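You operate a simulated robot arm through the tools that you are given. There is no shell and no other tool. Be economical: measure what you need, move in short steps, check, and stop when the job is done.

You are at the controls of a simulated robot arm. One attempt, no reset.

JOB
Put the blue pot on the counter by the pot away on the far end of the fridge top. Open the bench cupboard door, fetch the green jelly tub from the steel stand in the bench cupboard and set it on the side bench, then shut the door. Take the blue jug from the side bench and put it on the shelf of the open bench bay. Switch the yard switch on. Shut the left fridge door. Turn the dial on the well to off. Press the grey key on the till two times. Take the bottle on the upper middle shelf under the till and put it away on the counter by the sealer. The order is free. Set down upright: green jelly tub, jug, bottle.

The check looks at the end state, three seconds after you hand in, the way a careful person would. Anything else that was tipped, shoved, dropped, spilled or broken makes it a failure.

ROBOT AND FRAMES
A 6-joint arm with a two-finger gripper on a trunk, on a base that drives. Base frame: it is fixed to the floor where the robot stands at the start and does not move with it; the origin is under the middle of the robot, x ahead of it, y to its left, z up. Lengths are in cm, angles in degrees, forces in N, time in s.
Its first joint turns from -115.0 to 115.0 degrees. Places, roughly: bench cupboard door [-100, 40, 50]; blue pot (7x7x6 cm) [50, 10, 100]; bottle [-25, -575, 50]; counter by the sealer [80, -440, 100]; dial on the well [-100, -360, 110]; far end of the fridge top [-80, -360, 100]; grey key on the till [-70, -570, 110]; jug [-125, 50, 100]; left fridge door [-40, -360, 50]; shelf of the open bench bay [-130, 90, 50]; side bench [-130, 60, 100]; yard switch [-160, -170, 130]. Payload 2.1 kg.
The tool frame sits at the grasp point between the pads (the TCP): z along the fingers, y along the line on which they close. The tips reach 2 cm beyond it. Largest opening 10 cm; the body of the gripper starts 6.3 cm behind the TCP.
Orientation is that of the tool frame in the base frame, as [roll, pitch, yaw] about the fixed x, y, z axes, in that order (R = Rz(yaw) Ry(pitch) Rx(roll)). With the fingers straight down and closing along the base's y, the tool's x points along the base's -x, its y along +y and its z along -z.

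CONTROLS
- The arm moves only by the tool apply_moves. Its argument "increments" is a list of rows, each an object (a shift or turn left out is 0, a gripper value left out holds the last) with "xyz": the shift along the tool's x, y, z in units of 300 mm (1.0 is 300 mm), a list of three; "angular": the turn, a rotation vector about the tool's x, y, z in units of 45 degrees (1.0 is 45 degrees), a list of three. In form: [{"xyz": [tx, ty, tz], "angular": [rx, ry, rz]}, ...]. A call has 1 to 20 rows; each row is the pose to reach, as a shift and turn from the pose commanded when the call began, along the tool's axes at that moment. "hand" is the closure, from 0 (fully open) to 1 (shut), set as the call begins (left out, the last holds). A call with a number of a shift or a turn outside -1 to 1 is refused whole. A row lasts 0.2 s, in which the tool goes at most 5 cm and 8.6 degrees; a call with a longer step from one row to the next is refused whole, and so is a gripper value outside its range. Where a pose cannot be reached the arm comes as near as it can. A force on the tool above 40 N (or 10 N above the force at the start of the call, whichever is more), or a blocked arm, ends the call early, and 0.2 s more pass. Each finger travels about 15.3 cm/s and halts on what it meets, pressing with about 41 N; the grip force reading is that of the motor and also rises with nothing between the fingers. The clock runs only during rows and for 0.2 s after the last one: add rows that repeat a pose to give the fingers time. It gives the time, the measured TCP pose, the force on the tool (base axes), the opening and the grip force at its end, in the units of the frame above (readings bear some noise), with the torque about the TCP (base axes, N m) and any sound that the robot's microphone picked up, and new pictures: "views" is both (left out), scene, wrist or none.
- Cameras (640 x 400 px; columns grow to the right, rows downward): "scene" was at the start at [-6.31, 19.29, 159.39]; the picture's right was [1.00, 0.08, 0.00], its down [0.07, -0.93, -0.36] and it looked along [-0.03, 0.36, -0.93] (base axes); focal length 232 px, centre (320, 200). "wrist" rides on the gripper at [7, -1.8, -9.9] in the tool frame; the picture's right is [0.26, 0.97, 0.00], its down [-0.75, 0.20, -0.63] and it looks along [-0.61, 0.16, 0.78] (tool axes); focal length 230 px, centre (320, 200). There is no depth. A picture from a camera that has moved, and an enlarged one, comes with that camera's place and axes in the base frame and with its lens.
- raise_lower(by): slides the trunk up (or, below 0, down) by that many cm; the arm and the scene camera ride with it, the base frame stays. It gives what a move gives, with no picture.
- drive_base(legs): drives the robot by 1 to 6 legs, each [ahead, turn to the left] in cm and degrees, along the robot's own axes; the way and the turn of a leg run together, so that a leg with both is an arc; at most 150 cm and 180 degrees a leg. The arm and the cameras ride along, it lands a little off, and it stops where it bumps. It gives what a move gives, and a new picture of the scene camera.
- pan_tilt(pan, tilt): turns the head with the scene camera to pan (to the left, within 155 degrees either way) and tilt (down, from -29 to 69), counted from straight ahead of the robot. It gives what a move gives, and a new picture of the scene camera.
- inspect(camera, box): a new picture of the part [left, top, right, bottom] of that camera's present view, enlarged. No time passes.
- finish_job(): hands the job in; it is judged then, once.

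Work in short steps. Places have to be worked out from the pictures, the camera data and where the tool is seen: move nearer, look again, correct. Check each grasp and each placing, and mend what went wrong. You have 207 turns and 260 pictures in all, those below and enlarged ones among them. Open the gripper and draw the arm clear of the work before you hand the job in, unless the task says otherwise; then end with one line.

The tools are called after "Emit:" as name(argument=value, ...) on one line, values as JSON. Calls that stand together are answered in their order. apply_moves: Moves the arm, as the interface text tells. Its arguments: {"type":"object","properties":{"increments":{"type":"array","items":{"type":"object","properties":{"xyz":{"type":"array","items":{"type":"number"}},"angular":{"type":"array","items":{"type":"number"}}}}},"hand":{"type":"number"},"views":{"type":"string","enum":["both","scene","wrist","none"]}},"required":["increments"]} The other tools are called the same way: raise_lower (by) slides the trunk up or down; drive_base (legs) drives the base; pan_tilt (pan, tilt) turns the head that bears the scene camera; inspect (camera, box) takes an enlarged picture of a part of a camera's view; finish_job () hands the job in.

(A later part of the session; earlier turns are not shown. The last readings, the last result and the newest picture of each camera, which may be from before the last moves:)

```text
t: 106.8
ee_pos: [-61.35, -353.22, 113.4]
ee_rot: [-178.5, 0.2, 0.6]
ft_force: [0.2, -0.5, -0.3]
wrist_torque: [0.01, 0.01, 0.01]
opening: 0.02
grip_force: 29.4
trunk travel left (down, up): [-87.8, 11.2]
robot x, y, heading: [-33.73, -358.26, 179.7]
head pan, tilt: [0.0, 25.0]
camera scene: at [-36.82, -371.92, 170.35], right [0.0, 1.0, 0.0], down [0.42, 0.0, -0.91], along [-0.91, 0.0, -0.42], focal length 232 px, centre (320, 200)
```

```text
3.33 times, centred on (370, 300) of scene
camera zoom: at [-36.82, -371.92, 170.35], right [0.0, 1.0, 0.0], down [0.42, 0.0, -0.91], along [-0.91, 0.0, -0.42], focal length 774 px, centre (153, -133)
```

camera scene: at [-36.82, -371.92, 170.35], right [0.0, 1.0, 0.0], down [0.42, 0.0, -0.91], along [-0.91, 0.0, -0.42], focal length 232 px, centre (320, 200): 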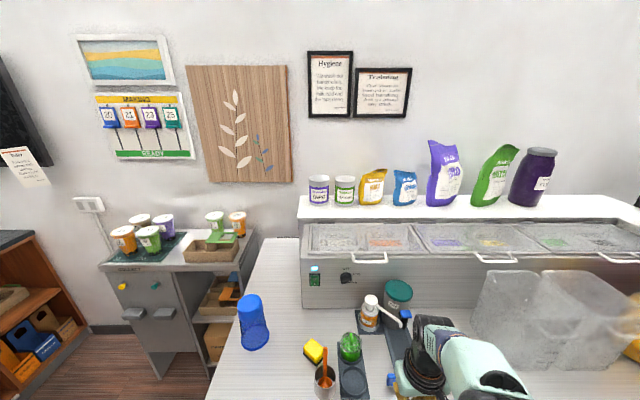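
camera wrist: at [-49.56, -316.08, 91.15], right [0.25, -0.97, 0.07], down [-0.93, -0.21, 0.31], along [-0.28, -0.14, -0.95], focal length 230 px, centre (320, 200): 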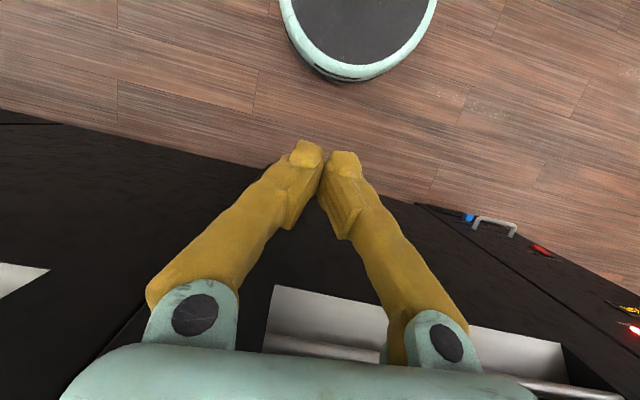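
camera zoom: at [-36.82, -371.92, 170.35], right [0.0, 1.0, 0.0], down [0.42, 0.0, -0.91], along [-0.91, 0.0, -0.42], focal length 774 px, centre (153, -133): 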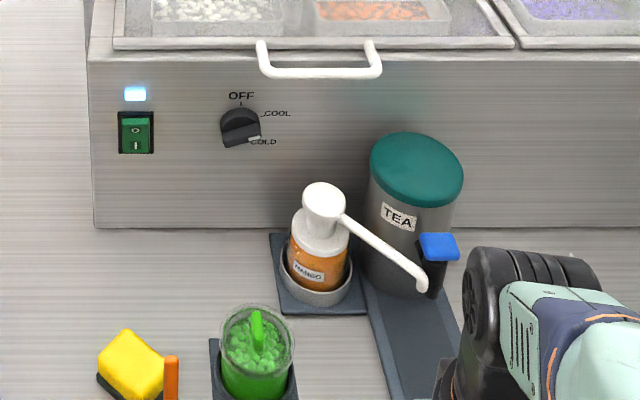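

Dial fix confirmed at y≈-362.6. I bring the closed fingers up and tilt them forward 45°, stopping well in front of the dial.

Emit:
apply_moves(increments=[{"xyz": [-0.05, 0.04, -0.1], "angular": [0, -0.17, 0]}, {"xyz": [-0.12, 0.08, -0.2], "angular": [0, -0.34, 0]}, {"xyz": [-0.2, 0.12, -0.23], "angular": [0, -0.5, 0]}, {"xyz": [-0.3, 0.16, -0.23], "angular": [0, -0.67, 0]}, {"xyz": [-0.4, 0.2, -0.23], "angular": [0, -0.83, 0]}, {"xyz": [-0.5, 0.24, -0.23], "angular": [0, -1, 0]}, {"xyz": [-0.5, 0.24, -0.23], "angular": [0, -1, 0]}])

```text
t: 108.4
ee_pos: [-76.62, -360.9, 120.14]
ee_rot: [-178.0, 45.1, 2.1]
ft_force: [-0.1, 0.2, -0.3]
wrist_torque: [0.01, 0.03, 0.01]
opening: 0.0
grip_force: 30.1
trunk travel left (down, up): [-87.8, 11.2]
robot x, y, heading: [-33.73, -357.84, 179.7]
head pan, tilt: [0.0, 25.0]
camera scene: at [-36.77, -371.89, 170.35], right [0.0, 1.0, 0.0], down [0.42, 0.0, -0.91], along [-0.91, 0.0, -0.42], focal length 232 px, centre (320, 200)
camera wrist: at [-64.63, -358.85, 122.23], right [0.19, -0.96, -0.21], down [-0.08, -0.23, 0.97], along [-0.98, -0.17, -0.12], focal length 230 px, centre (320, 200)
```

scene: 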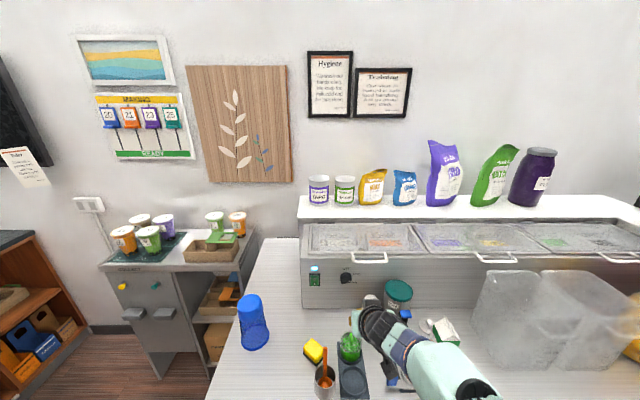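
wrist: 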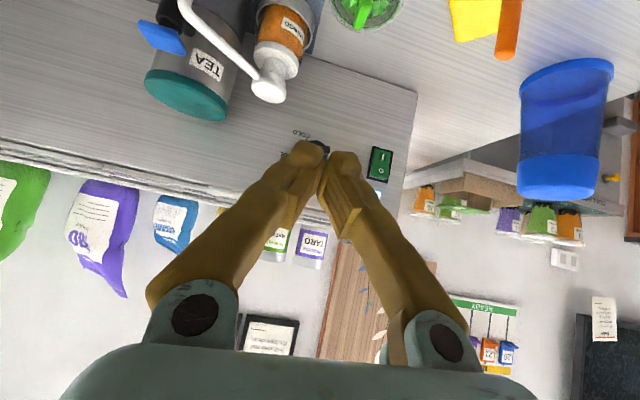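

I approach: fingertips to about 4 cm in front of the dial, slightly right of it and below the bar's end.

Emit:
apply_moves(increments=[{"xyz": [-0.04, -0.01, 0.14], "angular": [0, -0.1, 0]}, {"xyz": [-0.08, -0.02, 0.28], "angular": [0, -0.22, 0]}, {"xyz": [-0.13, -0.03, 0.42], "angular": [0, -0.22, 0]}, {"xyz": [-0.17, -0.035, 0.55], "angular": [0, -0.22, 0]}, {"xyz": [-0.196, -0.035, 0.625], "angular": [0, -0.22, 0]}])

```text
t: 109.6
ee_pos: [-94.33, -359.56, 110.75]
ee_rot: [-177.6, 54.9, 2.7]
ft_force: [0.7, 0.5, -0.2]
wrist_torque: [0.01, -0.03, 0.03]
opening: 0.0
grip_force: 29.2
out of reach, approached as far as the arm can: row 1
trunk travel left (down, up): [-87.8, 11.2]
robot x, y, heading: [-34.05, -358.07, 179.8]
head pan, tilt: [0.0, 25.0]
camera scene: at [-36.98, -371.86, 170.35], right [0.0, 1.0, 0.0], down [0.42, 0.0, -0.91], along [-0.91, 0.0, -0.42], focal length 232 px, centre (320, 200)
camera wrist: at [-82.11, -357.5, 110.83], right [0.16, -0.96, -0.24], down [0.08, -0.22, 0.97], along [-0.98, -0.17, 0.05], focal length 230 px, centre (320, 200)
```

scene: 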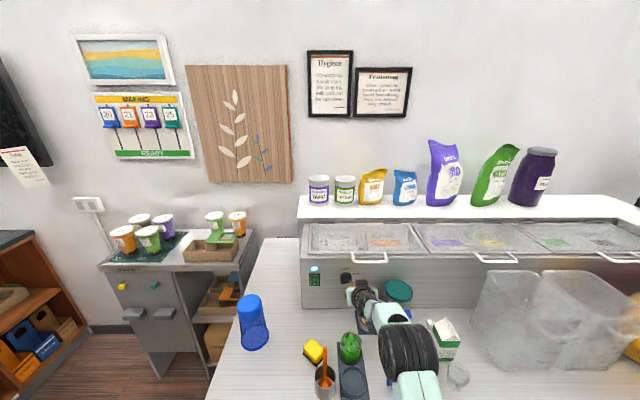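
wrist: 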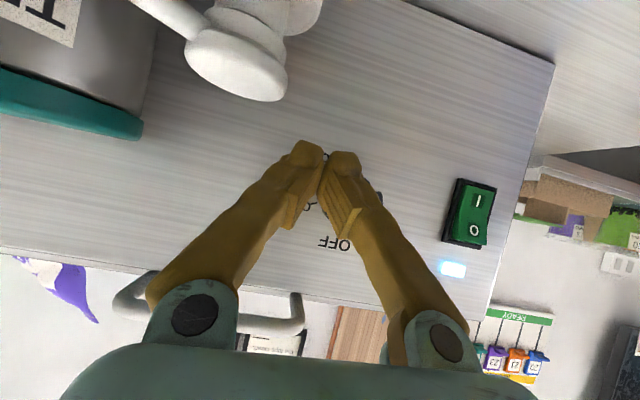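

I zoom the wrist view to see the dial against the fingertips.

Emit:
inspect(camera="wrist", box=[250, 110, 430, 260])

Emit:
inspect(camera="scene", box=[300, 250, 420, 340])

```text
2.67 times, centred on (340, 185) of wrist
camera zoom: at [-82.11, -357.5, 110.83], right [0.16, -0.96, -0.24], down [0.08, -0.22, 0.97], along [-0.98, -0.17, 0.05], focal length 614 px, centre (267, 240)
```

zoom: 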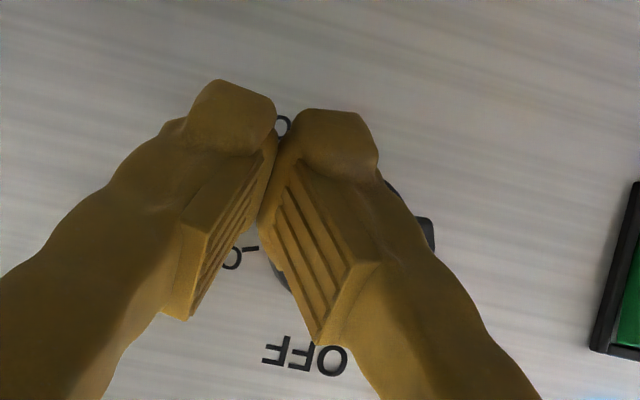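

```text
4.44 times, centred on (360, 295) of scene
camera zoom: at [-36.98, -371.86, 170.35], right [0.0, 1.0, 0.0], down [0.42, 0.0, -0.91], along [-0.91, 0.0, -0.42], focal length 1032 px, centre (142, -222)
```

zoom: 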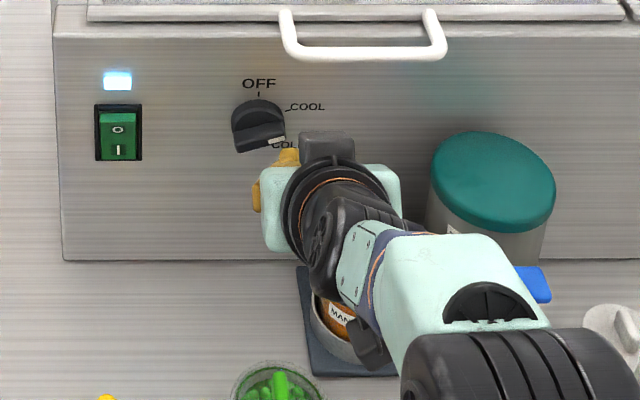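

The fingertip sits right of and just below the bar's right end. I advance 3.5 cm and 0.8 cm left.

Emit:
apply_moves(increments=[{"xyz": [-0.02, 0.024, 0.03]}, {"xyz": [-0.04, 0.024, 0.06]}, {"xyz": [-0.06, 0.024, 0.088]}, {"xyz": [-0.069, 0.024, 0.098]}], views="none")

Emit:
inspect(camera="scene", box=[320, 260, 400, 320])

```text
t: 110.6
ee_pos: [-95.34, -360.13, 110.65]
ee_rot: [-176.2, 54.3, 3.0]
ft_force: [50.3, -0.5, 9.4]
wrist_torque: [-0.23, -0.81, 0.91]
opening: 0.0
grip_force: 29.8
out of reach, approached as far as the arm can: row 2, 3, 4
trunk travel left (down, up): [-87.8, 11.2]
robot x, y, heading: [-33.94, -357.78, 179.9]
head pan, tilt: [0.0, 25.0]
stopped in row 4: the force on the tool passed its limit at 44 N (the readings are from after the stop); the commanded pose is now the measured one
```

```text
6.67 times, centred on (360, 290) of scene
camera zoom: at [-35.78, -371.9, 170.38], right [0.0, 1.0, 0.0], down [0.42, 0.0, -0.91], along [-0.91, 0.0, -0.42], focal length 1549 px, centre (53, -400)
```

zoom: 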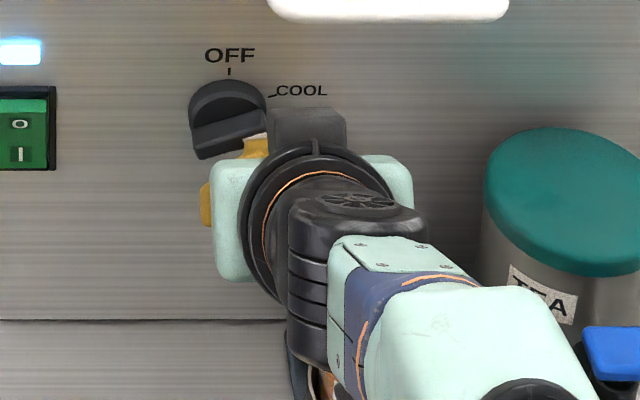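

Contact is on the knob itself at the fingertip's left edge. I back off 1 cm, go 0.8 cm right and 0.5 lower, then advance again.

Emit:
apply_moves(increments=[{"xyz": [0.015, -0.01, -0.03]}, {"xyz": [0.035, -0.03, -0.02]}, {"xyz": [0.02, -0.03, 0.0]}, {"xyz": [0.0, -0.03, 0.03]}, {"xyz": [-0.02, -0.03, 0.056]}], views="none")

Emit:
inspect(camera="scene", box=[320, 260, 400, 320])

```text
t: 111.8
ee_pos: [-96.43, -358.85, 110.17]
ee_rot: [-175.3, 54.7, 2.9]
ft_force: [0.0, 0.5, 0.4]
wrist_torque: [-0.01, -0.01, 0.0]
opening: 0.0
grip_force: 28.8
out of reach, approached as far as the arm can: row 1, 2, 4, 5
trunk travel left (down, up): [-87.8, 11.2]
robot x, y, heading: [-34.05, -358.44, 179.8]
head pan, tilt: [0.0, 25.0]
```

```text
6.67 times, centred on (360, 290) of scene
camera zoom: at [-36.7, -371.9, 170.35], right [0.0, 1.0, 0.0], down [0.42, 0.0, -0.91], along [-0.91, 0.0, -0.42], focal length 1549 px, centre (53, -400)
```

zoom: 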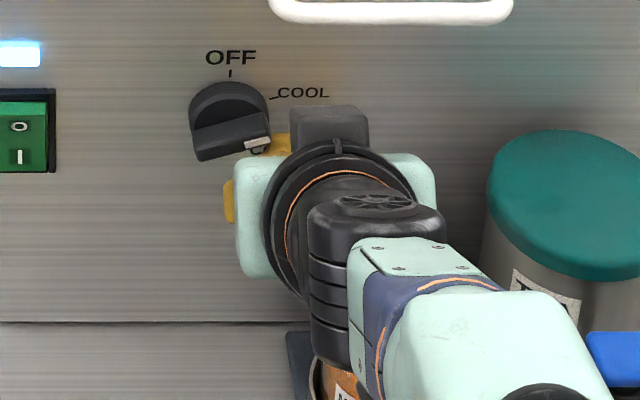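

The arm is at its reach limit, so I retract 6 cm and drive 6 cm closer.

Emit:
apply_moves(increments=[{"xyz": [0.06, 0, -0.082]}, {"xyz": [0.115, 0, -0.164]}], views="none")

Emit:
drive_base(legs=[[6, 0]])

Emit:
inspect(camera="scene", box=[320, 260, 400, 320])

```text
t: 112.4
ee_pos: [-91.37, -359.06, 109.96]
ee_rot: [-176.9, 54.4, 1.5]
ft_force: [-0.4, -1.9, 0.4]
wrist_torque: [0.11, 0.02, -0.06]
opening: 0.02
grip_force: 29.4
out of reach, approached as far as the arm can: row 1
trunk travel left (down, up): [-87.8, 11.2]
robot x, y, heading: [-33.69, -357.87, 180.1]
head pan, tilt: [0.0, 25.0]
```

```text
t: 113.3
ee_pos: [-97.68, -359.02, 110.03]
ee_rot: [-176.3, 54.4, 2.7]
ft_force: [2.5, 2.9, -0.4]
wrist_torque: [-0.01, 0.01, -0.02]
opening: 0.0
grip_force: 29.6
trunk travel left (down, up): [-87.8, 11.2]
robot x, y, heading: [-39.75, -358.43, 179.6]
head pan, tilt: [0.0, 25.0]
camera scene: at [-42.72, -371.73, 170.36], right [0.0, 1.0, 0.0], down [0.42, 0.0, -0.91], along [-0.91, 0.0, -0.42], focal length 232 px, centre (320, 200)
```

scene: 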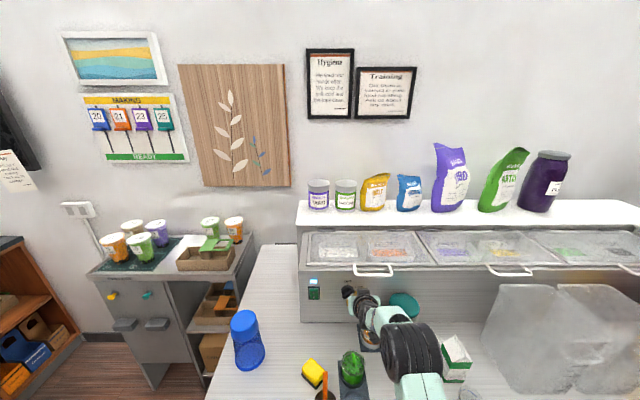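

```text
6.67 times, centred on (360, 290) of scene
camera zoom: at [-42.72, -371.73, 170.36], right [0.0, 1.0, 0.0], down [0.42, 0.0, -0.91], along [-0.91, 0.0, -0.42], focal length 1549 px, centre (53, -400)
```

zoom: 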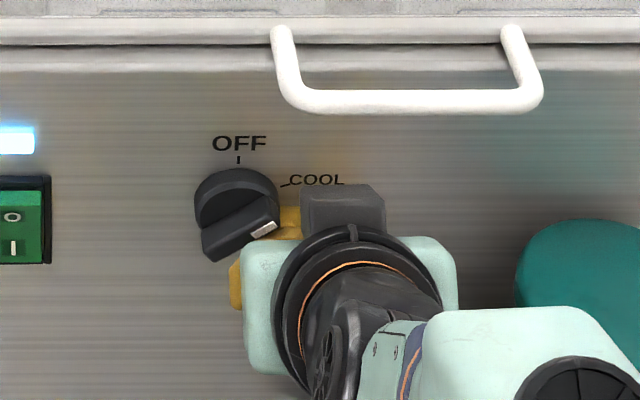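

The tip is touching the bar's end from the right. I drop 0.8 cm, shift 1 cm left beneath the bar, and push upward.

Emit:
apply_moves(increments=[{"xyz": [0.02, -0.01, 0.02]}, {"xyz": [0.028, 0.02, 0.02]}, {"xyz": [0.025, 0.035, 0.02]}], views="none")

Emit:
inspect(camera="scene", box=[320, 260, 400, 320])

```text
t: 114.1
ee_pos: [-97.86, -359.98, 108.89]
ee_rot: [-176.3, 54.1, 2.6]
ft_force: [3.5, 2.2, -5.5]
wrist_torque: [0.06, -0.05, 0.03]
opening: 0.01
grip_force: 29.0
trunk travel left (down, up): [-87.8, 11.2]
robot x, y, heading: [-39.82, -357.73, 179.9]
head pan, tilt: [0.0, 25.0]
```

```text
6.67 times, centred on (360, 290) of scene
camera zoom: at [-42.9, -371.7, 170.35], right [0.0, 1.0, 0.0], down [0.42, 0.0, -0.91], along [-0.91, 0.0, -0.42], focal length 1549 px, centre (53, -400)
```

zoom: 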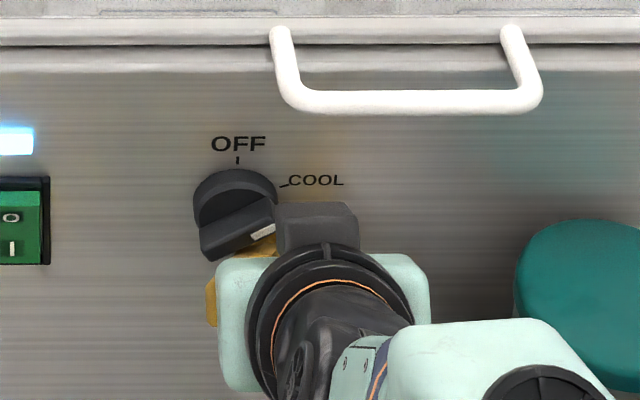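

The tip is now under the bar. I push up in small steps.

Emit:
apply_moves(increments=[{"xyz": [-0.014, 0, -0.01]}, {"xyz": [-0.028, 0, -0.02]}, {"xyz": [-0.042, 0, -0.03]}, {"xyz": [-0.056, 0.0, -0.038]}], views="none")

Emit:
inspect(camera="scene", box=[320, 260, 400, 320])

```text
t: 115.1
ee_pos: [-97.59, -359.01, 111.3]
ee_rot: [-177.2, 54.7, 1.9]
ft_force: [6.6, 24.3, -4.9]
wrist_torque: [0.01, -0.02, -0.12]
opening: 0.0
grip_force: 29.3
trunk travel left (down, up): [-87.8, 11.2]
robot x, y, heading: [-39.48, -357.83, 179.5]
head pan, tilt: [0.0, 25.0]
```

```text
6.67 times, centred on (360, 290) of scene
camera zoom: at [-42.62, -369.69, 170.58], right [0.01, 1.0, -0.01], down [0.42, -0.01, -0.91], along [-0.91, 0.0, -0.42], focal length 1549 px, centre (53, -400)
```

zoom: 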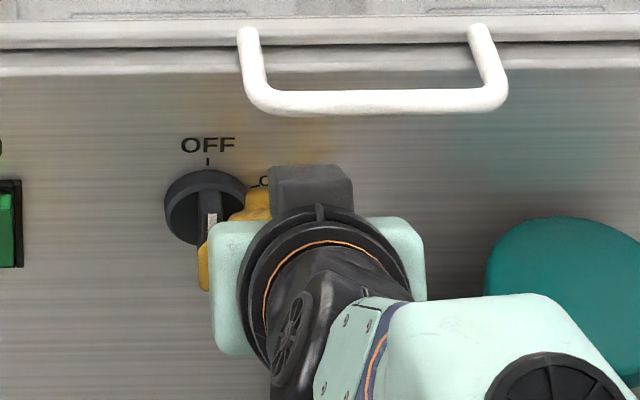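

The dial now points at OFF. I ease away to the right and retract, then verify.

Emit:
apply_moves(increments=[{"xyz": [0, -0.03, 0]}, {"xyz": [0.03, -0.04, -0.05]}, {"xyz": [0.09, -0.04, -0.15]}, {"xyz": [0.15, -0.04, -0.27]}, {"xyz": [0.2, -0.04, -0.4]}, {"xyz": [0.22, -0.04, -0.55]}], views="none")

Emit:
inspect(camera="scene", box=[320, 260, 400, 320])

```text
t: 116.5
ee_pos: [-80.56, -359.48, 115.71]
ee_rot: [-176.1, 54.5, 2.8]
ft_force: [0.7, 0.6, 0.8]
wrist_torque: [0.0, -0.02, 0.0]
opening: 0.02
grip_force: 29.7
out of reach, approached as far as the arm can: row 3, 4, 5, 6
trunk travel left (down, up): [-87.8, 11.2]
robot x, y, heading: [-39.66, -358.06, 179.5]
head pan, tilt: [0.0, 25.0]
```

```text
6.67 times, centred on (360, 290) of scene
camera zoom: at [-42.43, -371.78, 170.36], right [0.0, 1.0, 0.0], down [0.42, 0.0, -0.91], along [-0.91, 0.0, -0.42], focal length 1549 px, centre (53, -400)
```

zoom: 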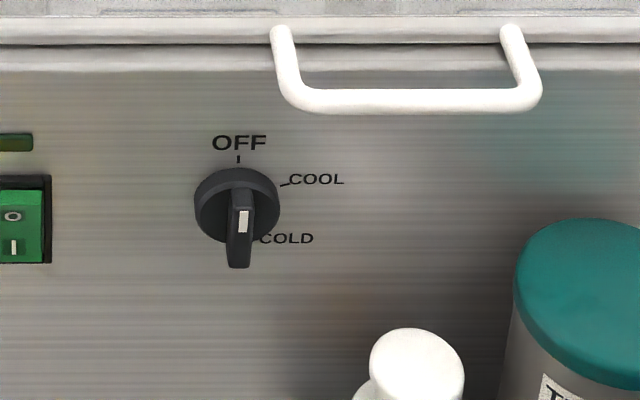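

Dial verified at OFF and its lamp is out. I bring the tool back to pointing down.

Emit:
apply_moves(increments=[{"xyz": [0.05, 0, -0.1], "angular": [0, 0.17, 0]}, {"xyz": [0.08, 0, -0.22], "angular": [0, 0.34, 0]}, {"xyz": [0.12, 0, -0.34], "angular": [0, 0.5, 0]}, {"xyz": [0.18, 0, -0.44], "angular": [0, 0.67, 0]}, {"xyz": [0.25, 0, -0.5], "angular": [0, 0.83, 0]}, {"xyz": [0.32, 0, -0.54], "angular": [0, 1, 0]}], views="none")

Emit:
apply_moves(increments=[{"xyz": [0.05, 0, 0], "angular": [0, 0.1, 0]}, {"xyz": [0.1, 0, 0], "angular": [0, 0.2, 0]}], views="none", hand=0)

```text
t: 117.9
ee_pos: [-63.7, -360.19, 116.25]
ee_rot: [-177.8, 9.2, 0.1]
ft_force: [-0.5, -0.5, 0.1]
wrist_torque: [-0.01, 0.04, 0.0]
opening: 0.0
grip_force: 29.7
out of reach, approached as far as the arm can: row 1, 2, 3, 4, 5, 6
trunk travel left (down, up): [-87.8, 11.2]
robot x, y, heading: [-39.85, -358.08, 179.9]
head pan, tilt: [0.0, 25.0]
```

```text
t: 118.5
ee_pos: [-60.91, -360.19, 115.91]
ee_rot: [-177.8, 0.4, -0.3]
ft_force: [-0.4, 0.3, 0.2]
wrist_torque: [-0.04, -0.01, 0.03]
opening: 10.01
grip_force: 0.0
trunk travel left (down, up): [-87.8, 11.2]
robot x, y, heading: [-39.82, -358.13, 179.8]
head pan, tilt: [0.0, 25.0]
```

Next the pot: I drive back to it, facing the counter.

Emit:
drive_base(legs=[[0, -124.5], [78, 0], [0, -55.5]])

Emit:
pan_tilt(pan=0, tilt=55)

```text
t: 130.5
ee_pos: [28.93, -295.71, 115.79]
ee_rot: [-177.8, 0.5, 176.3]
ft_force: [0.1, -0.1, 1.0]
wrist_torque: [-0.01, 0.02, -0.01]
opening: 9.98
grip_force: 0.1
trunk travel left (down, up): [-87.8, 11.2]
robot x, y, heading: [7.79, -296.88, -3.7]
head pan, tilt: [0.0, 25.0]
camera scene: at [11.91, -282.74, 170.35], right [-0.06, -1.0, 0.0], down [-0.42, 0.03, -0.91], along [0.9, -0.06, -0.42], focal length 232 px, centre (320, 200)
```

scene: 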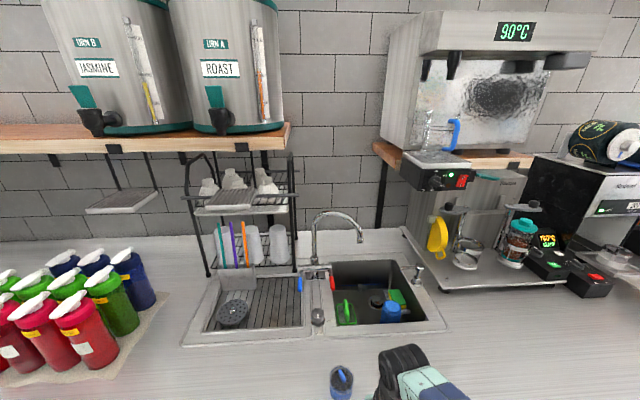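

```text
t: 131.4
ee_pos: [29.03, -295.62, 115.77]
ee_rot: [-177.8, 0.3, 176.3]
ft_force: [-0.2, 0.1, 0.2]
wrist_torque: [0.0, 0.04, -0.02]
opening: 10.01
grip_force: 0.0
trunk travel left (down, up): [-87.8, 11.2]
robot x, y, heading: [7.45, -296.97, -3.6]
head pan, tilt: [0.0, 55.0]
camera scene: at [9.92, -282.62, 165.95], right [-0.07, -1.0, 0.0], down [-0.82, 0.05, -0.57], along [0.57, -0.04, -0.82], focal length 232 px, centre (320, 200)
```

scene: 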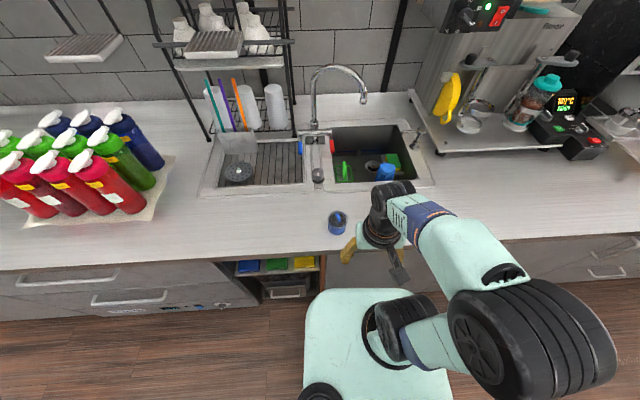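

Pot seen at (48.2,-291.1). I move above it with open fingers.

Emit:
apply_moves(increments=[{"xyz": [-0.12, 0.05, 0.05]}, {"xyz": [-0.24, 0.1, 0.12]}, {"xyz": [-0.36, 0.15, 0.2]}, {"xyz": [-0.49, 0.18, 0.26]}, {"xyz": [-0.5, 0.18, 0.3]}], views="wrist")

```text
t: 132.6
ee_pos: [44.48, -291.68, 106.78]
ee_rot: [-177.7, 0.4, 176.3]
ft_force: [-0.9, -0.5, -0.9]
wrist_torque: [-0.02, -0.04, -0.02]
opening: 10.0
grip_force: 0.0
trunk travel left (down, up): [-87.8, 11.2]
robot x, y, heading: [7.3, -296.53, -3.7]
head pan, tilt: [0.0, 55.0]
camera wrist: at [37.36, -292.62, 116.61], right [-0.19, 0.98, -0.04], down [0.76, 0.18, 0.63], along [0.62, 0.09, -0.78], focal length 230 px, centre (320, 200)
```

wrist: 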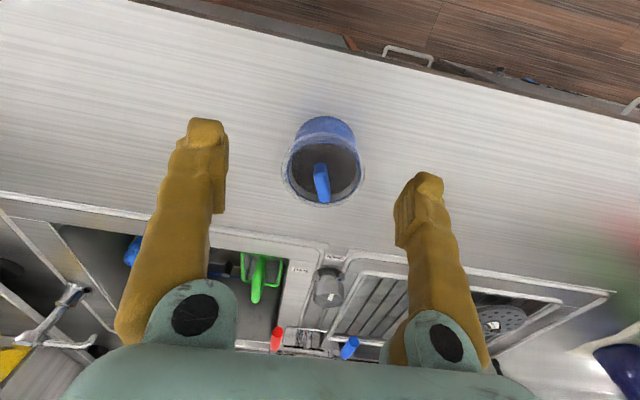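

Emit:
apply_moves(increments=[{"xyz": [-0.05, 0.03, 0.08]}, {"xyz": [-0.1, 0.03, 0.18]}, {"xyz": [-0.102, 0.03, 0.27]}, {"xyz": [-0.102, 0.03, 0.305]}], views="wrist")

```text
t: 133.6
ee_pos: [47.26, -291.26, 97.5]
ee_rot: [-177.8, 0.4, 176.3]
ft_force: [-0.1, 0.0, -0.2]
wrist_torque: [0.0, -0.03, 0.0]
opening: 10.0
grip_force: 0.1
trunk travel left (down, up): [-87.8, 11.2]
robot x, y, heading: [7.7, -296.71, -3.5]
head pan, tilt: [0.0, 55.0]
camera wrist: at [40.29, -292.35, 107.42], right [-0.19, 0.98, -0.04], down [0.76, 0.18, 0.63], along [0.62, 0.09, -0.78], focal length 230 px, centre (320, 200)
```

wrist: 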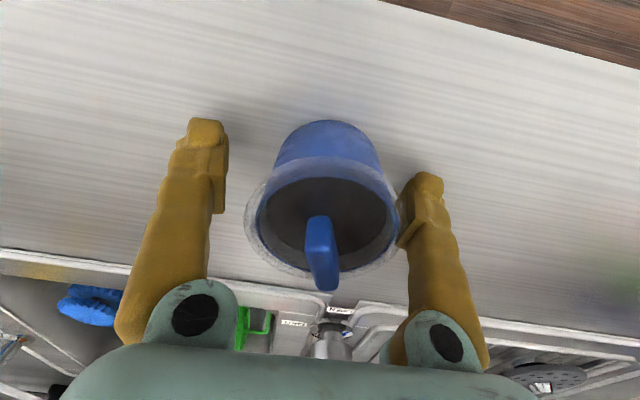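

Pot is between the fingers; I close and lift.

Emit:
apply_moves(increments=[{"xyz": [0, 0.01, 0]}, {"xyz": [0, 0.01, 0]}, {"xyz": [0, 0.01, 0]}, {"xyz": [0, 0.01, 0]}], hand=1, views="none")

Emit:
apply_moves(increments=[{"xyz": [0, 0, -0.12]}, {"xyz": [0.05, 0, -0.26]}, {"xyz": [0.14, 0, -0.38]}, {"xyz": [0.26, 0, -0.48]}, {"xyz": [0.4, 0, -0.54]}, {"xyz": [0.54, 0, -0.56]}, {"xyz": [0.68, 0, -0.56]}], views="wrist")

```text
t: 134.6
ee_pos: [47.41, -291.16, 97.58]
ee_rot: [-177.8, 0.4, 176.2]
ft_force: [0.7, -0.9, 2.4]
wrist_torque: [0.11, -0.02, -0.02]
opening: 6.26
grip_force: 41.0
trunk travel left (down, up): [-87.8, 11.2]
robot x, y, heading: [7.5, -296.66, -3.9]
head pan, tilt: [0.0, 55.0]
```

```text
t: 136.2
ee_pos: [27.22, -289.11, 114.12]
ee_rot: [-177.8, 0.4, 176.3]
ft_force: [-0.3, -0.6, -3.9]
wrist_torque: [0.01, 0.03, -0.01]
opening: 6.24
grip_force: 41.2
trunk travel left (down, up): [-87.8, 11.2]
robot x, y, heading: [7.79, -296.87, -3.4]
head pan, tilt: [0.0, 55.0]
camera wrist: at [20.04, -290.06, 124.03], right [-0.19, 0.98, -0.04], down [0.76, 0.17, 0.63], along [0.62, 0.09, -0.78], focal length 230 px, centre (320, 200)
```

wrist: 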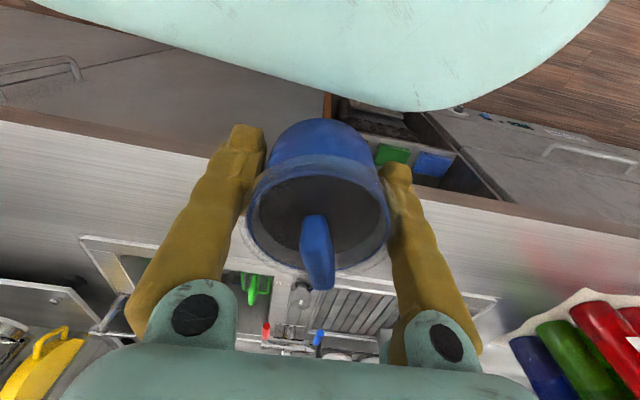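

Pot held. I drive to face the far end of the fridge top.

Emit:
drive_base(legs=[[0, -114], [101, 0], [0, -62]])

Emit:
pan_tilt(pan=0, tilt=50)

```text
t: 149.0
ee_pos: [-57.12, -395.15, 114.16]
ee_rot: [-177.8, 0.4, 0.4]
ft_force: [0.4, -0.1, -3.7]
wrist_torque: [-0.03, 0.0, 0.0]
opening: 6.19
grip_force: 40.9
trunk travel left (down, up): [-87.8, 11.2]
robot x, y, heading: [-38.06, -386.34, -179.5]
head pan, tilt: [0.0, 55.0]
camera scene: at [-39.05, -400.2, 165.94], right [-0.01, 1.0, 0.0], down [0.82, 0.01, -0.57], along [-0.57, 0.0, -0.82], focal length 232 px, centre (320, 200)
```

scene: 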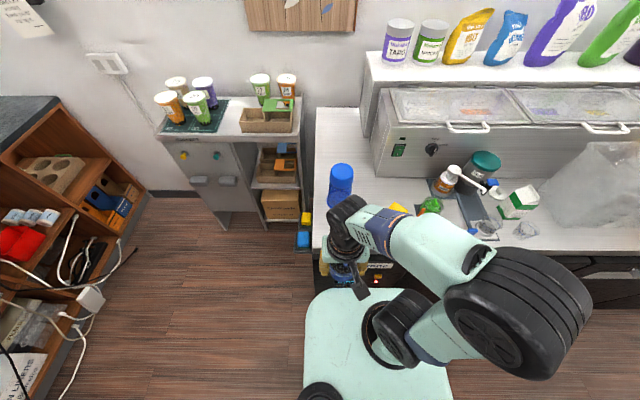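

```text
t: 149.6
ee_pos: [-57.12, -395.2, 114.19]
ee_rot: [-177.8, 0.3, 0.3]
ft_force: [0.0, -0.2, -3.7]
wrist_torque: [0.0, 0.01, -0.04]
opening: 6.19
grip_force: 40.9
trunk travel left (down, up): [-87.8, 11.2]
robot x, y, heading: [-38.09, -386.28, -179.6]
head pan, tilt: [0.0, 50.0]
camera scene: at [-39.55, -400.2, 166.59], right [-0.01, 1.0, 0.0], down [0.77, 0.01, -0.64], along [-0.64, 0.0, -0.77], focal length 232 px, centre (320, 200)
```

scene: 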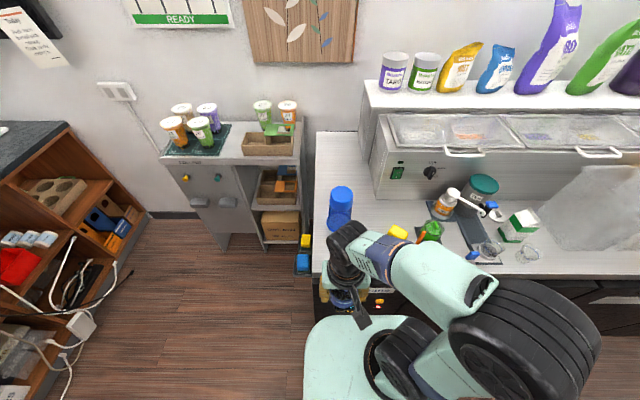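

Free area lies between the shaker (-88,-392) and the front edge (-71). I bring the pot over (-77.5,-391).

Emit:
apply_moves(increments=[{"xyz": [-0.15, -0.04, 0]}, {"xyz": [-0.3, -0.08, 0]}, {"xyz": [-0.45, -0.11, 0.04]}, {"xyz": [-0.58, -0.14, 0.1]}, {"xyz": [-0.66, -0.14, 0.22]}, {"xyz": [-0.68, -0.14, 0.35]}])

```text
t: 151.0
ee_pos: [-77.86, -390.73, 103.97]
ee_rot: [-177.9, 0.2, 0.3]
ft_force: [0.2, -1.2, -3.7]
wrist_torque: [-0.01, -0.02, 0.0]
opening: 6.18
grip_force: 41.1
trunk travel left (down, up): [-87.8, 11.2]
robot x, y, heading: [-37.67, -386.38, -179.4]
head pan, tilt: [0.0, 50.0]
heard: snap
camera scene: at [-39.7, -400.21, 166.59], right [-0.01, 1.0, 0.0], down [0.77, 0.01, -0.64], along [-0.64, 0.0, -0.77], focal length 232 px, centre (320, 200)
camera wrist: at [-70.83, -389.18, 113.83], right [0.26, -0.96, -0.04], down [-0.75, -0.23, 0.63], along [-0.61, -0.14, -0.78], focal length 230 px, centre (320, 200)
```

scene: 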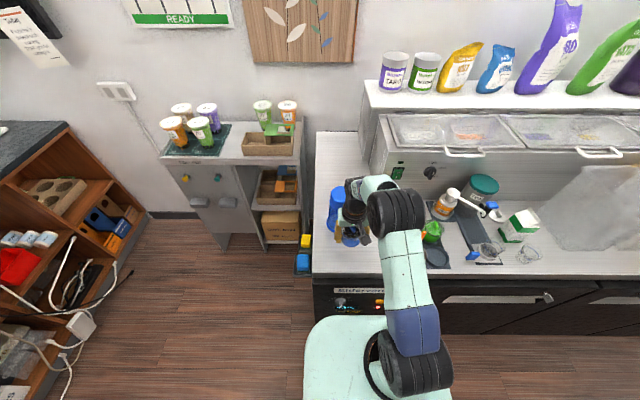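
wrist: 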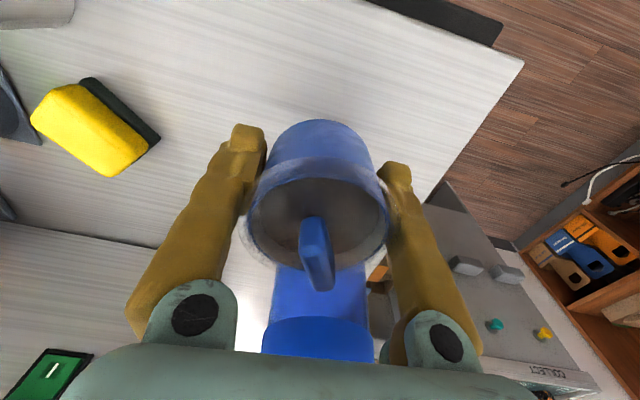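

A snap again; I zoom to see whether the shaker was touched.

Emit:
inspect(camera="scene", box=[290, 160, 470, 290])

```text
3.08 times, centred on (380, 225) of scene
camera zoom: at [-39.7, -400.21, 166.59], right [-0.01, 1.0, 0.0], down [0.77, 0.01, -0.64], along [-0.64, 0.0, -0.77], focal length 715 px, centre (135, 123)
```

zoom: 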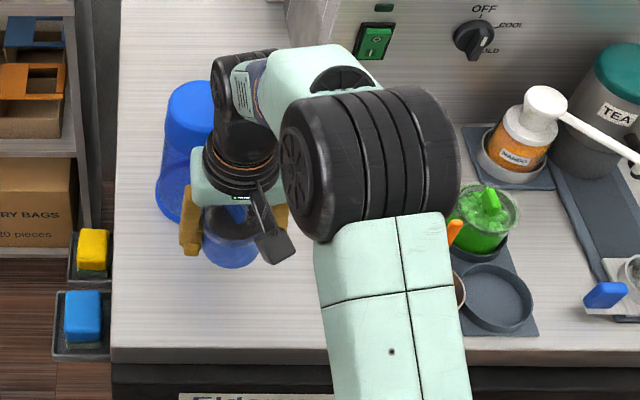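

The shaker is untouched, standing clear. I lower the pot.

Emit:
apply_moves(increments=[{"xyz": [0.01, 0, 0.1]}, {"xyz": [0.01, 0, 0.18]}, {"xyz": [0.01, 0, 0.21]}], views="none")

Emit:
apply_moves(increments=[{"xyz": [0, 0, 0.01]}, {"xyz": [0, 0, 0.02]}], views="none")

```text
t: 151.8
ee_pos: [-77.44, -390.42, 97.71]
ee_rot: [-177.8, 0.3, 0.4]
ft_force: [0.7, 0.8, -3.4]
wrist_torque: [0.01, 0.0, -0.03]
opening: 6.18
grip_force: 41.6
trunk travel left (down, up): [-87.8, 11.2]
robot x, y, heading: [-38.29, -386.11, -179.4]
head pan, tilt: [0.0, 50.0]
```

```text
t: 152.5
ee_pos: [-77.35, -390.35, 97.53]
ee_rot: [-178.0, 1.2, 0.3]
ft_force: [3.5, 1.3, 22.9]
wrist_torque: [-0.56, -0.47, 0.12]
opening: 6.21
grip_force: 40.9
trunk travel left (down, up): [-87.8, 11.2]
robot x, y, heading: [-38.07, -385.92, -179.7]
head pan, tilt: [0.0, 50.0]
stopped in row 2: the force on the tool passed its limit at 43 N (the readings are from after the stop); the commanded pose is now the measured one
```

Contact. I release and rise straight up.

Emit:
apply_moves(increments=[{"xyz": [0, 0, -0.003]}, {"xyz": [0, 0, -0.003]}, {"xyz": [0, 0, -0.003]}], hand=0, views="wrist")

Emit:
apply_moves(increments=[{"xyz": [0, 0, -0.1]}, {"xyz": [0, 0, -0.22]}, {"xyz": [0, 0, -0.36]}, {"xyz": [0.1, 0, -0.48]}, {"xyz": [0.24, 0, -0.52]}, {"xyz": [0.4, 0, -0.52]}, {"xyz": [0.55, 0, -0.52]}])

```text
t: 153.3
ee_pos: [-77.81, -390.45, 97.47]
ee_rot: [-178.0, 0.9, 0.3]
ft_force: [-0.6, 0.1, 0.1]
wrist_torque: [0.0, 0.02, -0.01]
opening: 9.99
grip_force: 0.1
trunk travel left (down, up): [-87.8, 11.2]
robot x, y, heading: [-38.28, -386.41, -179.6]
head pan, tilt: [0.0, 50.0]
heard: snap
camera wrist: at [-70.66, -388.96, 107.17], right [0.26, -0.96, -0.04], down [-0.74, -0.23, 0.63], along [-0.62, -0.14, -0.77], focal length 230 px, centre (320, 200)
```

wrist: 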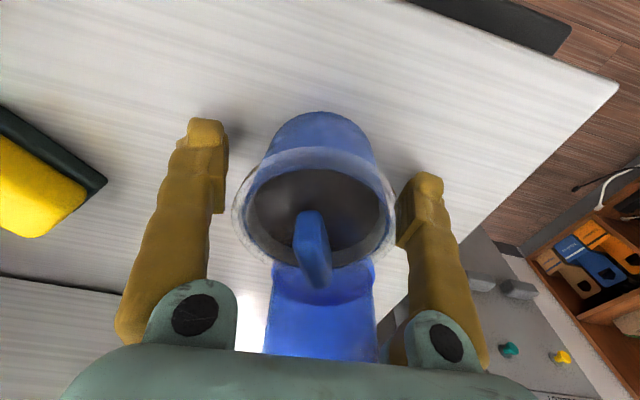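

```text
t: 154.9
ee_pos: [-60.9, -391.12, 112.75]
ee_rot: [-177.9, 1.2, 0.3]
ft_force: [0.4, 0.2, 0.4]
wrist_torque: [-0.02, -0.01, 0.01]
opening: 10.01
grip_force: 0.0
trunk travel left (down, up): [-87.8, 11.2]
robot x, y, heading: [-37.96, -386.5, -179.7]
head pan, tilt: [0.0, 50.0]
camera scene: at [-39.22, -400.13, 166.61], right [-0.01, 1.0, 0.0], down [0.76, 0.01, -0.64], along [-0.64, 0.0, -0.76], focal length 232 px, centre (320, 200)
camera wrist: at [-53.77, -389.45, 122.46], right [0.26, -0.96, -0.04], down [-0.74, -0.23, 0.64], along [-0.62, -0.14, -0.77], focal length 230 px, centre (320, 200)
```

scene: 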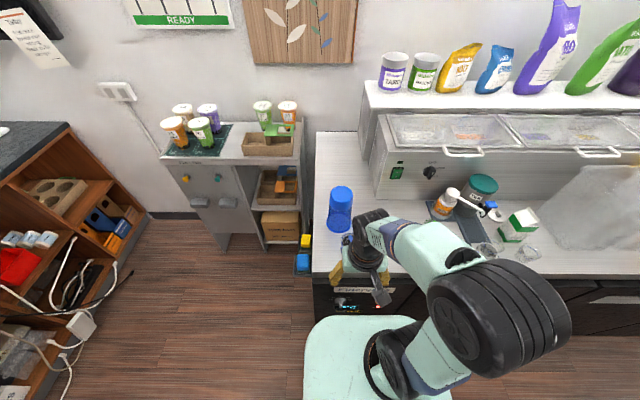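
wrist: 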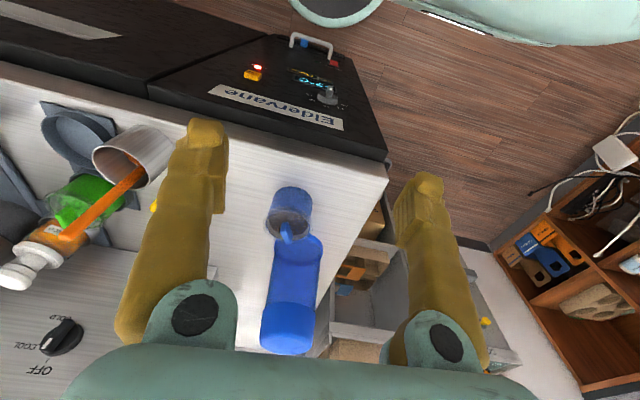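

Pot is placed upright. Next the till area: I turn to face -y and drive up to it.

Emit:
drive_base(legs=[[0, 90], [85, 0]])

Emit:
pan_tilt(pan=-15, tilt=40)

```text
t: 163.1
ee_pos: [-32.7, -492.74, 112.73]
ee_rot: [-178.0, 1.1, 90.2]
ft_force: [-0.1, 0.5, 0.7]
wrist_torque: [-0.02, 0.01, 0.03]
opening: 10.0
grip_force: 0.1
trunk travel left (down, up): [-87.8, 11.2]
robot x, y, heading: [-37.69, -469.53, -90.1]
head pan, tilt: [0.0, 50.0]
camera scene: at [-23.31, -471.19, 166.6], right [-1.0, 0.0, 0.0], down [0.0, 0.77, -0.64], along [0.0, -0.64, -0.77], focal length 232 px, centre (320, 200)
```

scene: 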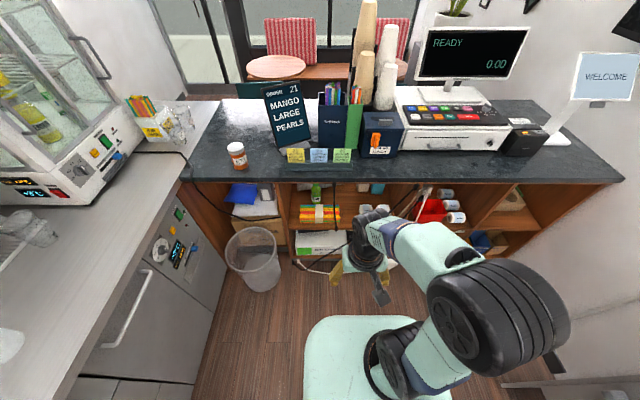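

```text
t: 163.9
ee_pos: [-32.69, -492.94, 112.65]
ee_rot: [-177.9, 1.0, 90.2]
ft_force: [0.4, 0.4, 0.0]
wrist_torque: [0.02, 0.03, -0.01]
opening: 9.99
grip_force: 0.1
trunk travel left (down, up): [-87.8, 11.2]
robot x, y, heading: [-37.46, -469.52, -89.6]
head pan, tilt: [-15.0, 40.0]
camera scene: at [-25.49, -471.82, 168.01], right [-0.97, 0.25, 0.0], down [0.16, 0.62, -0.77], along [-0.19, -0.74, -0.64], focal length 232 px, centre (320, 200)
```

scene: 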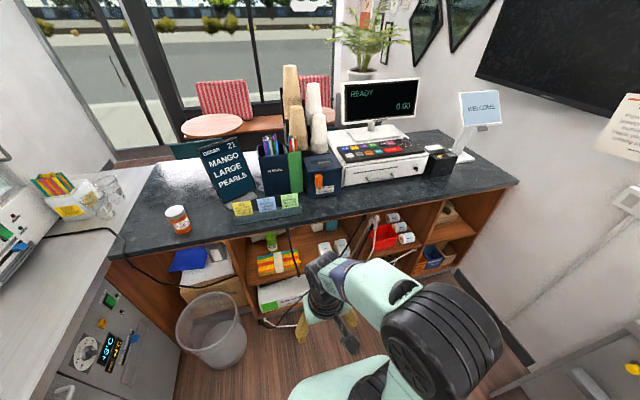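

Now I zoom into the till keys and the shelves below.

Emit:
inspect(camera="scene", box=[310, 70, 480, 190])

Emit:
inspect(camera="scene", box=[160, 200, 460, 370])

```text
3.33 times, centred on (395, 130) of scene
camera zoom: at [-25.49, -471.82, 168.01], right [-0.97, 0.25, 0.0], down [0.16, 0.62, -0.77], along [-0.19, -0.74, -0.64], focal length 774 px, centre (70, 433)
```

zoom: 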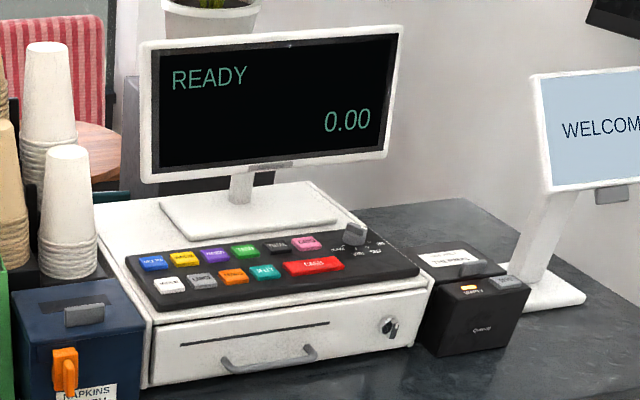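

```text
2.13 times, centred on (310, 285) of scene
camera zoom: at [-25.49, -471.82, 168.01], right [-0.97, 0.25, 0.0], down [0.16, 0.62, -0.77], along [-0.19, -0.74, -0.64], focal length 496 px, centre (341, 19)
```

zoom: 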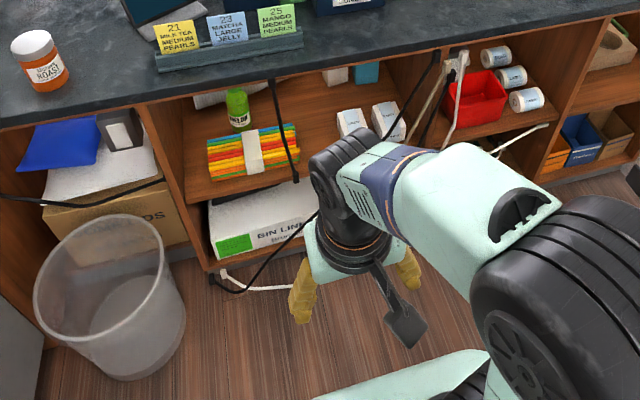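

The grey key is second in the lower row, near (-73,-572,108). The bottle is the green one in the second bay's upper shelf. I drive closer to the till first.

Emit:
drive_base(legs=[[0, -35], [51, 0], [0, 35]])

Emit:
inspect(camera="scene", box=[200, 80, 480, 300])

```text
t: 170.2
ee_pos: [-61.59, -533.92, 112.56]
ee_rot: [-177.9, 1.0, 90.4]
ft_force: [-0.4, -0.7, -0.4]
wrist_torque: [-0.03, 0.02, -0.04]
opening: 10.0
grip_force: 0.1
trunk travel left (down, up): [-87.8, 11.2]
robot x, y, heading: [-66.48, -510.86, -89.6]
head pan, tilt: [-15.0, 40.0]
camera scene: at [-54.43, -512.86, 168.02], right [-0.97, 0.25, 0.0], down [0.16, 0.62, -0.77], along [-0.19, -0.74, -0.64], focal length 232 px, centre (320, 200)
```

scene: 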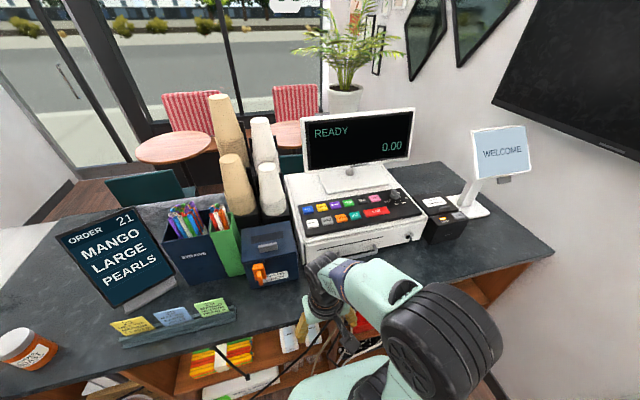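

```text
1.82 times, centred on (340, 190) of scene
camera zoom: at [-54.43, -512.86, 168.02], right [-0.97, 0.25, 0.0], down [0.16, 0.62, -0.77], along [-0.19, -0.74, -0.64], focal length 422 px, centre (284, 218)
```

zoom: 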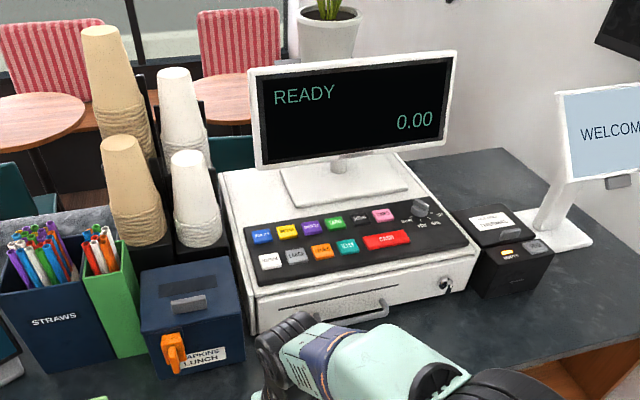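

Grey key triangulated at (-70.8,-567.4,110.9). I raise the trunk, drive 7 cm closer, then reach over with closed fingers.

Emit:
raise_lower(by=10)

Emit:
drive_base(legs=[[7, 0]])

Emit:
apply_moves(increments=[{"xyz": [-0.14, -0.04, 0], "angular": [0, -0.12, 0]}, {"xyz": [-0.28, -0.1, 0], "angular": [0, -0.24, 0]}, {"xyz": [-0.42, -0.16, 0], "angular": [0, -0.36, 0]}, {"xyz": [-0.56, -0.22, 0], "angular": [0, -0.44, 0]}, {"xyz": [-0.7, -0.27, 0], "angular": [0, -0.44, 0]}, {"xyz": [-0.84, -0.3, 0.05], "angular": [0, -0.44, 0]}], hand=1)

```text
t: 171.6
ee_pos: [-61.5, -533.93, 122.68]
ee_rot: [-177.9, 1.1, 90.4]
ft_force: [0.0, -0.7, -0.3]
wrist_torque: [-0.02, 0.01, 0.0]
opening: 10.01
grip_force: 0.0
trunk travel left (down, up): [-97.8, 1.2]
robot x, y, heading: [-66.29, -510.91, -89.5]
head pan, tilt: [-15.0, 40.0]
```

```text
t: 172.6
ee_pos: [-61.54, -540.12, 122.76]
ee_rot: [-177.8, 1.3, 90.4]
ft_force: [-0.3, -1.8, -1.2]
wrist_torque: [0.15, 0.0, 0.01]
opening: 10.0
grip_force: 0.1
trunk travel left (down, up): [-97.8, 1.2]
robot x, y, heading: [-66.18, -517.69, -89.6]
head pan, tilt: [-15.0, 40.0]
camera scene: at [-54.38, -520.57, 177.98], right [-0.97, 0.25, 0.0], down [0.16, 0.63, -0.76], along [-0.19, -0.74, -0.65], focal length 232 px, centre (320, 200)
```

scene: 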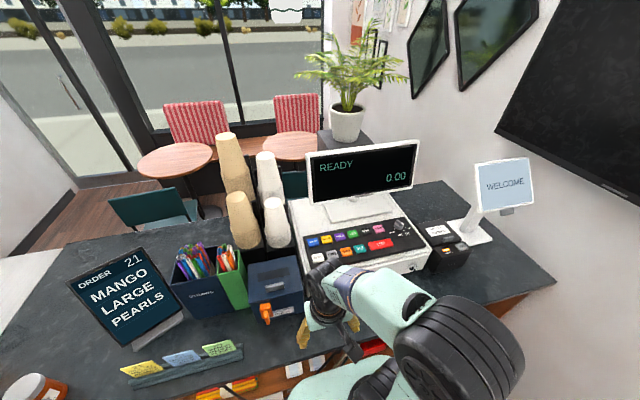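

```text
t: 174.0
ee_pos: [-70.53, -565.41, 122.22]
ee_rot: [-177.7, 21.1, 91.1]
ft_force: [1.0, -0.3, -0.5]
wrist_torque: [0.06, -0.01, -0.04]
opening: 0.0
grip_force: 29.6
trunk travel left (down, up): [-97.8, 1.2]
robot x, y, heading: [-66.28, -517.78, -89.5]
head pan, tilt: [-15.0, 40.0]
camera scene: at [-54.43, -520.69, 178.0], right [-0.97, 0.25, 0.0], down [0.16, 0.63, -0.76], along [-0.19, -0.74, -0.65], focal length 232 px, centre (320, 200)
camera wrist: at [-72.23, -555.41, 128.85], right [0.96, 0.25, -0.13], down [0.23, -0.47, 0.85], along [0.15, -0.85, -0.51], focal length 230 px, centre (320, 200)
```

scene: 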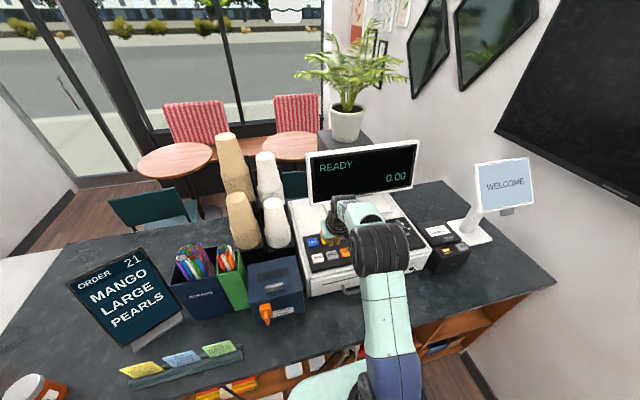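
wrist: 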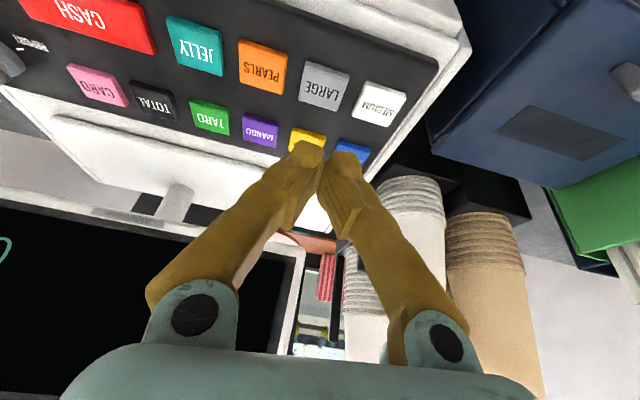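

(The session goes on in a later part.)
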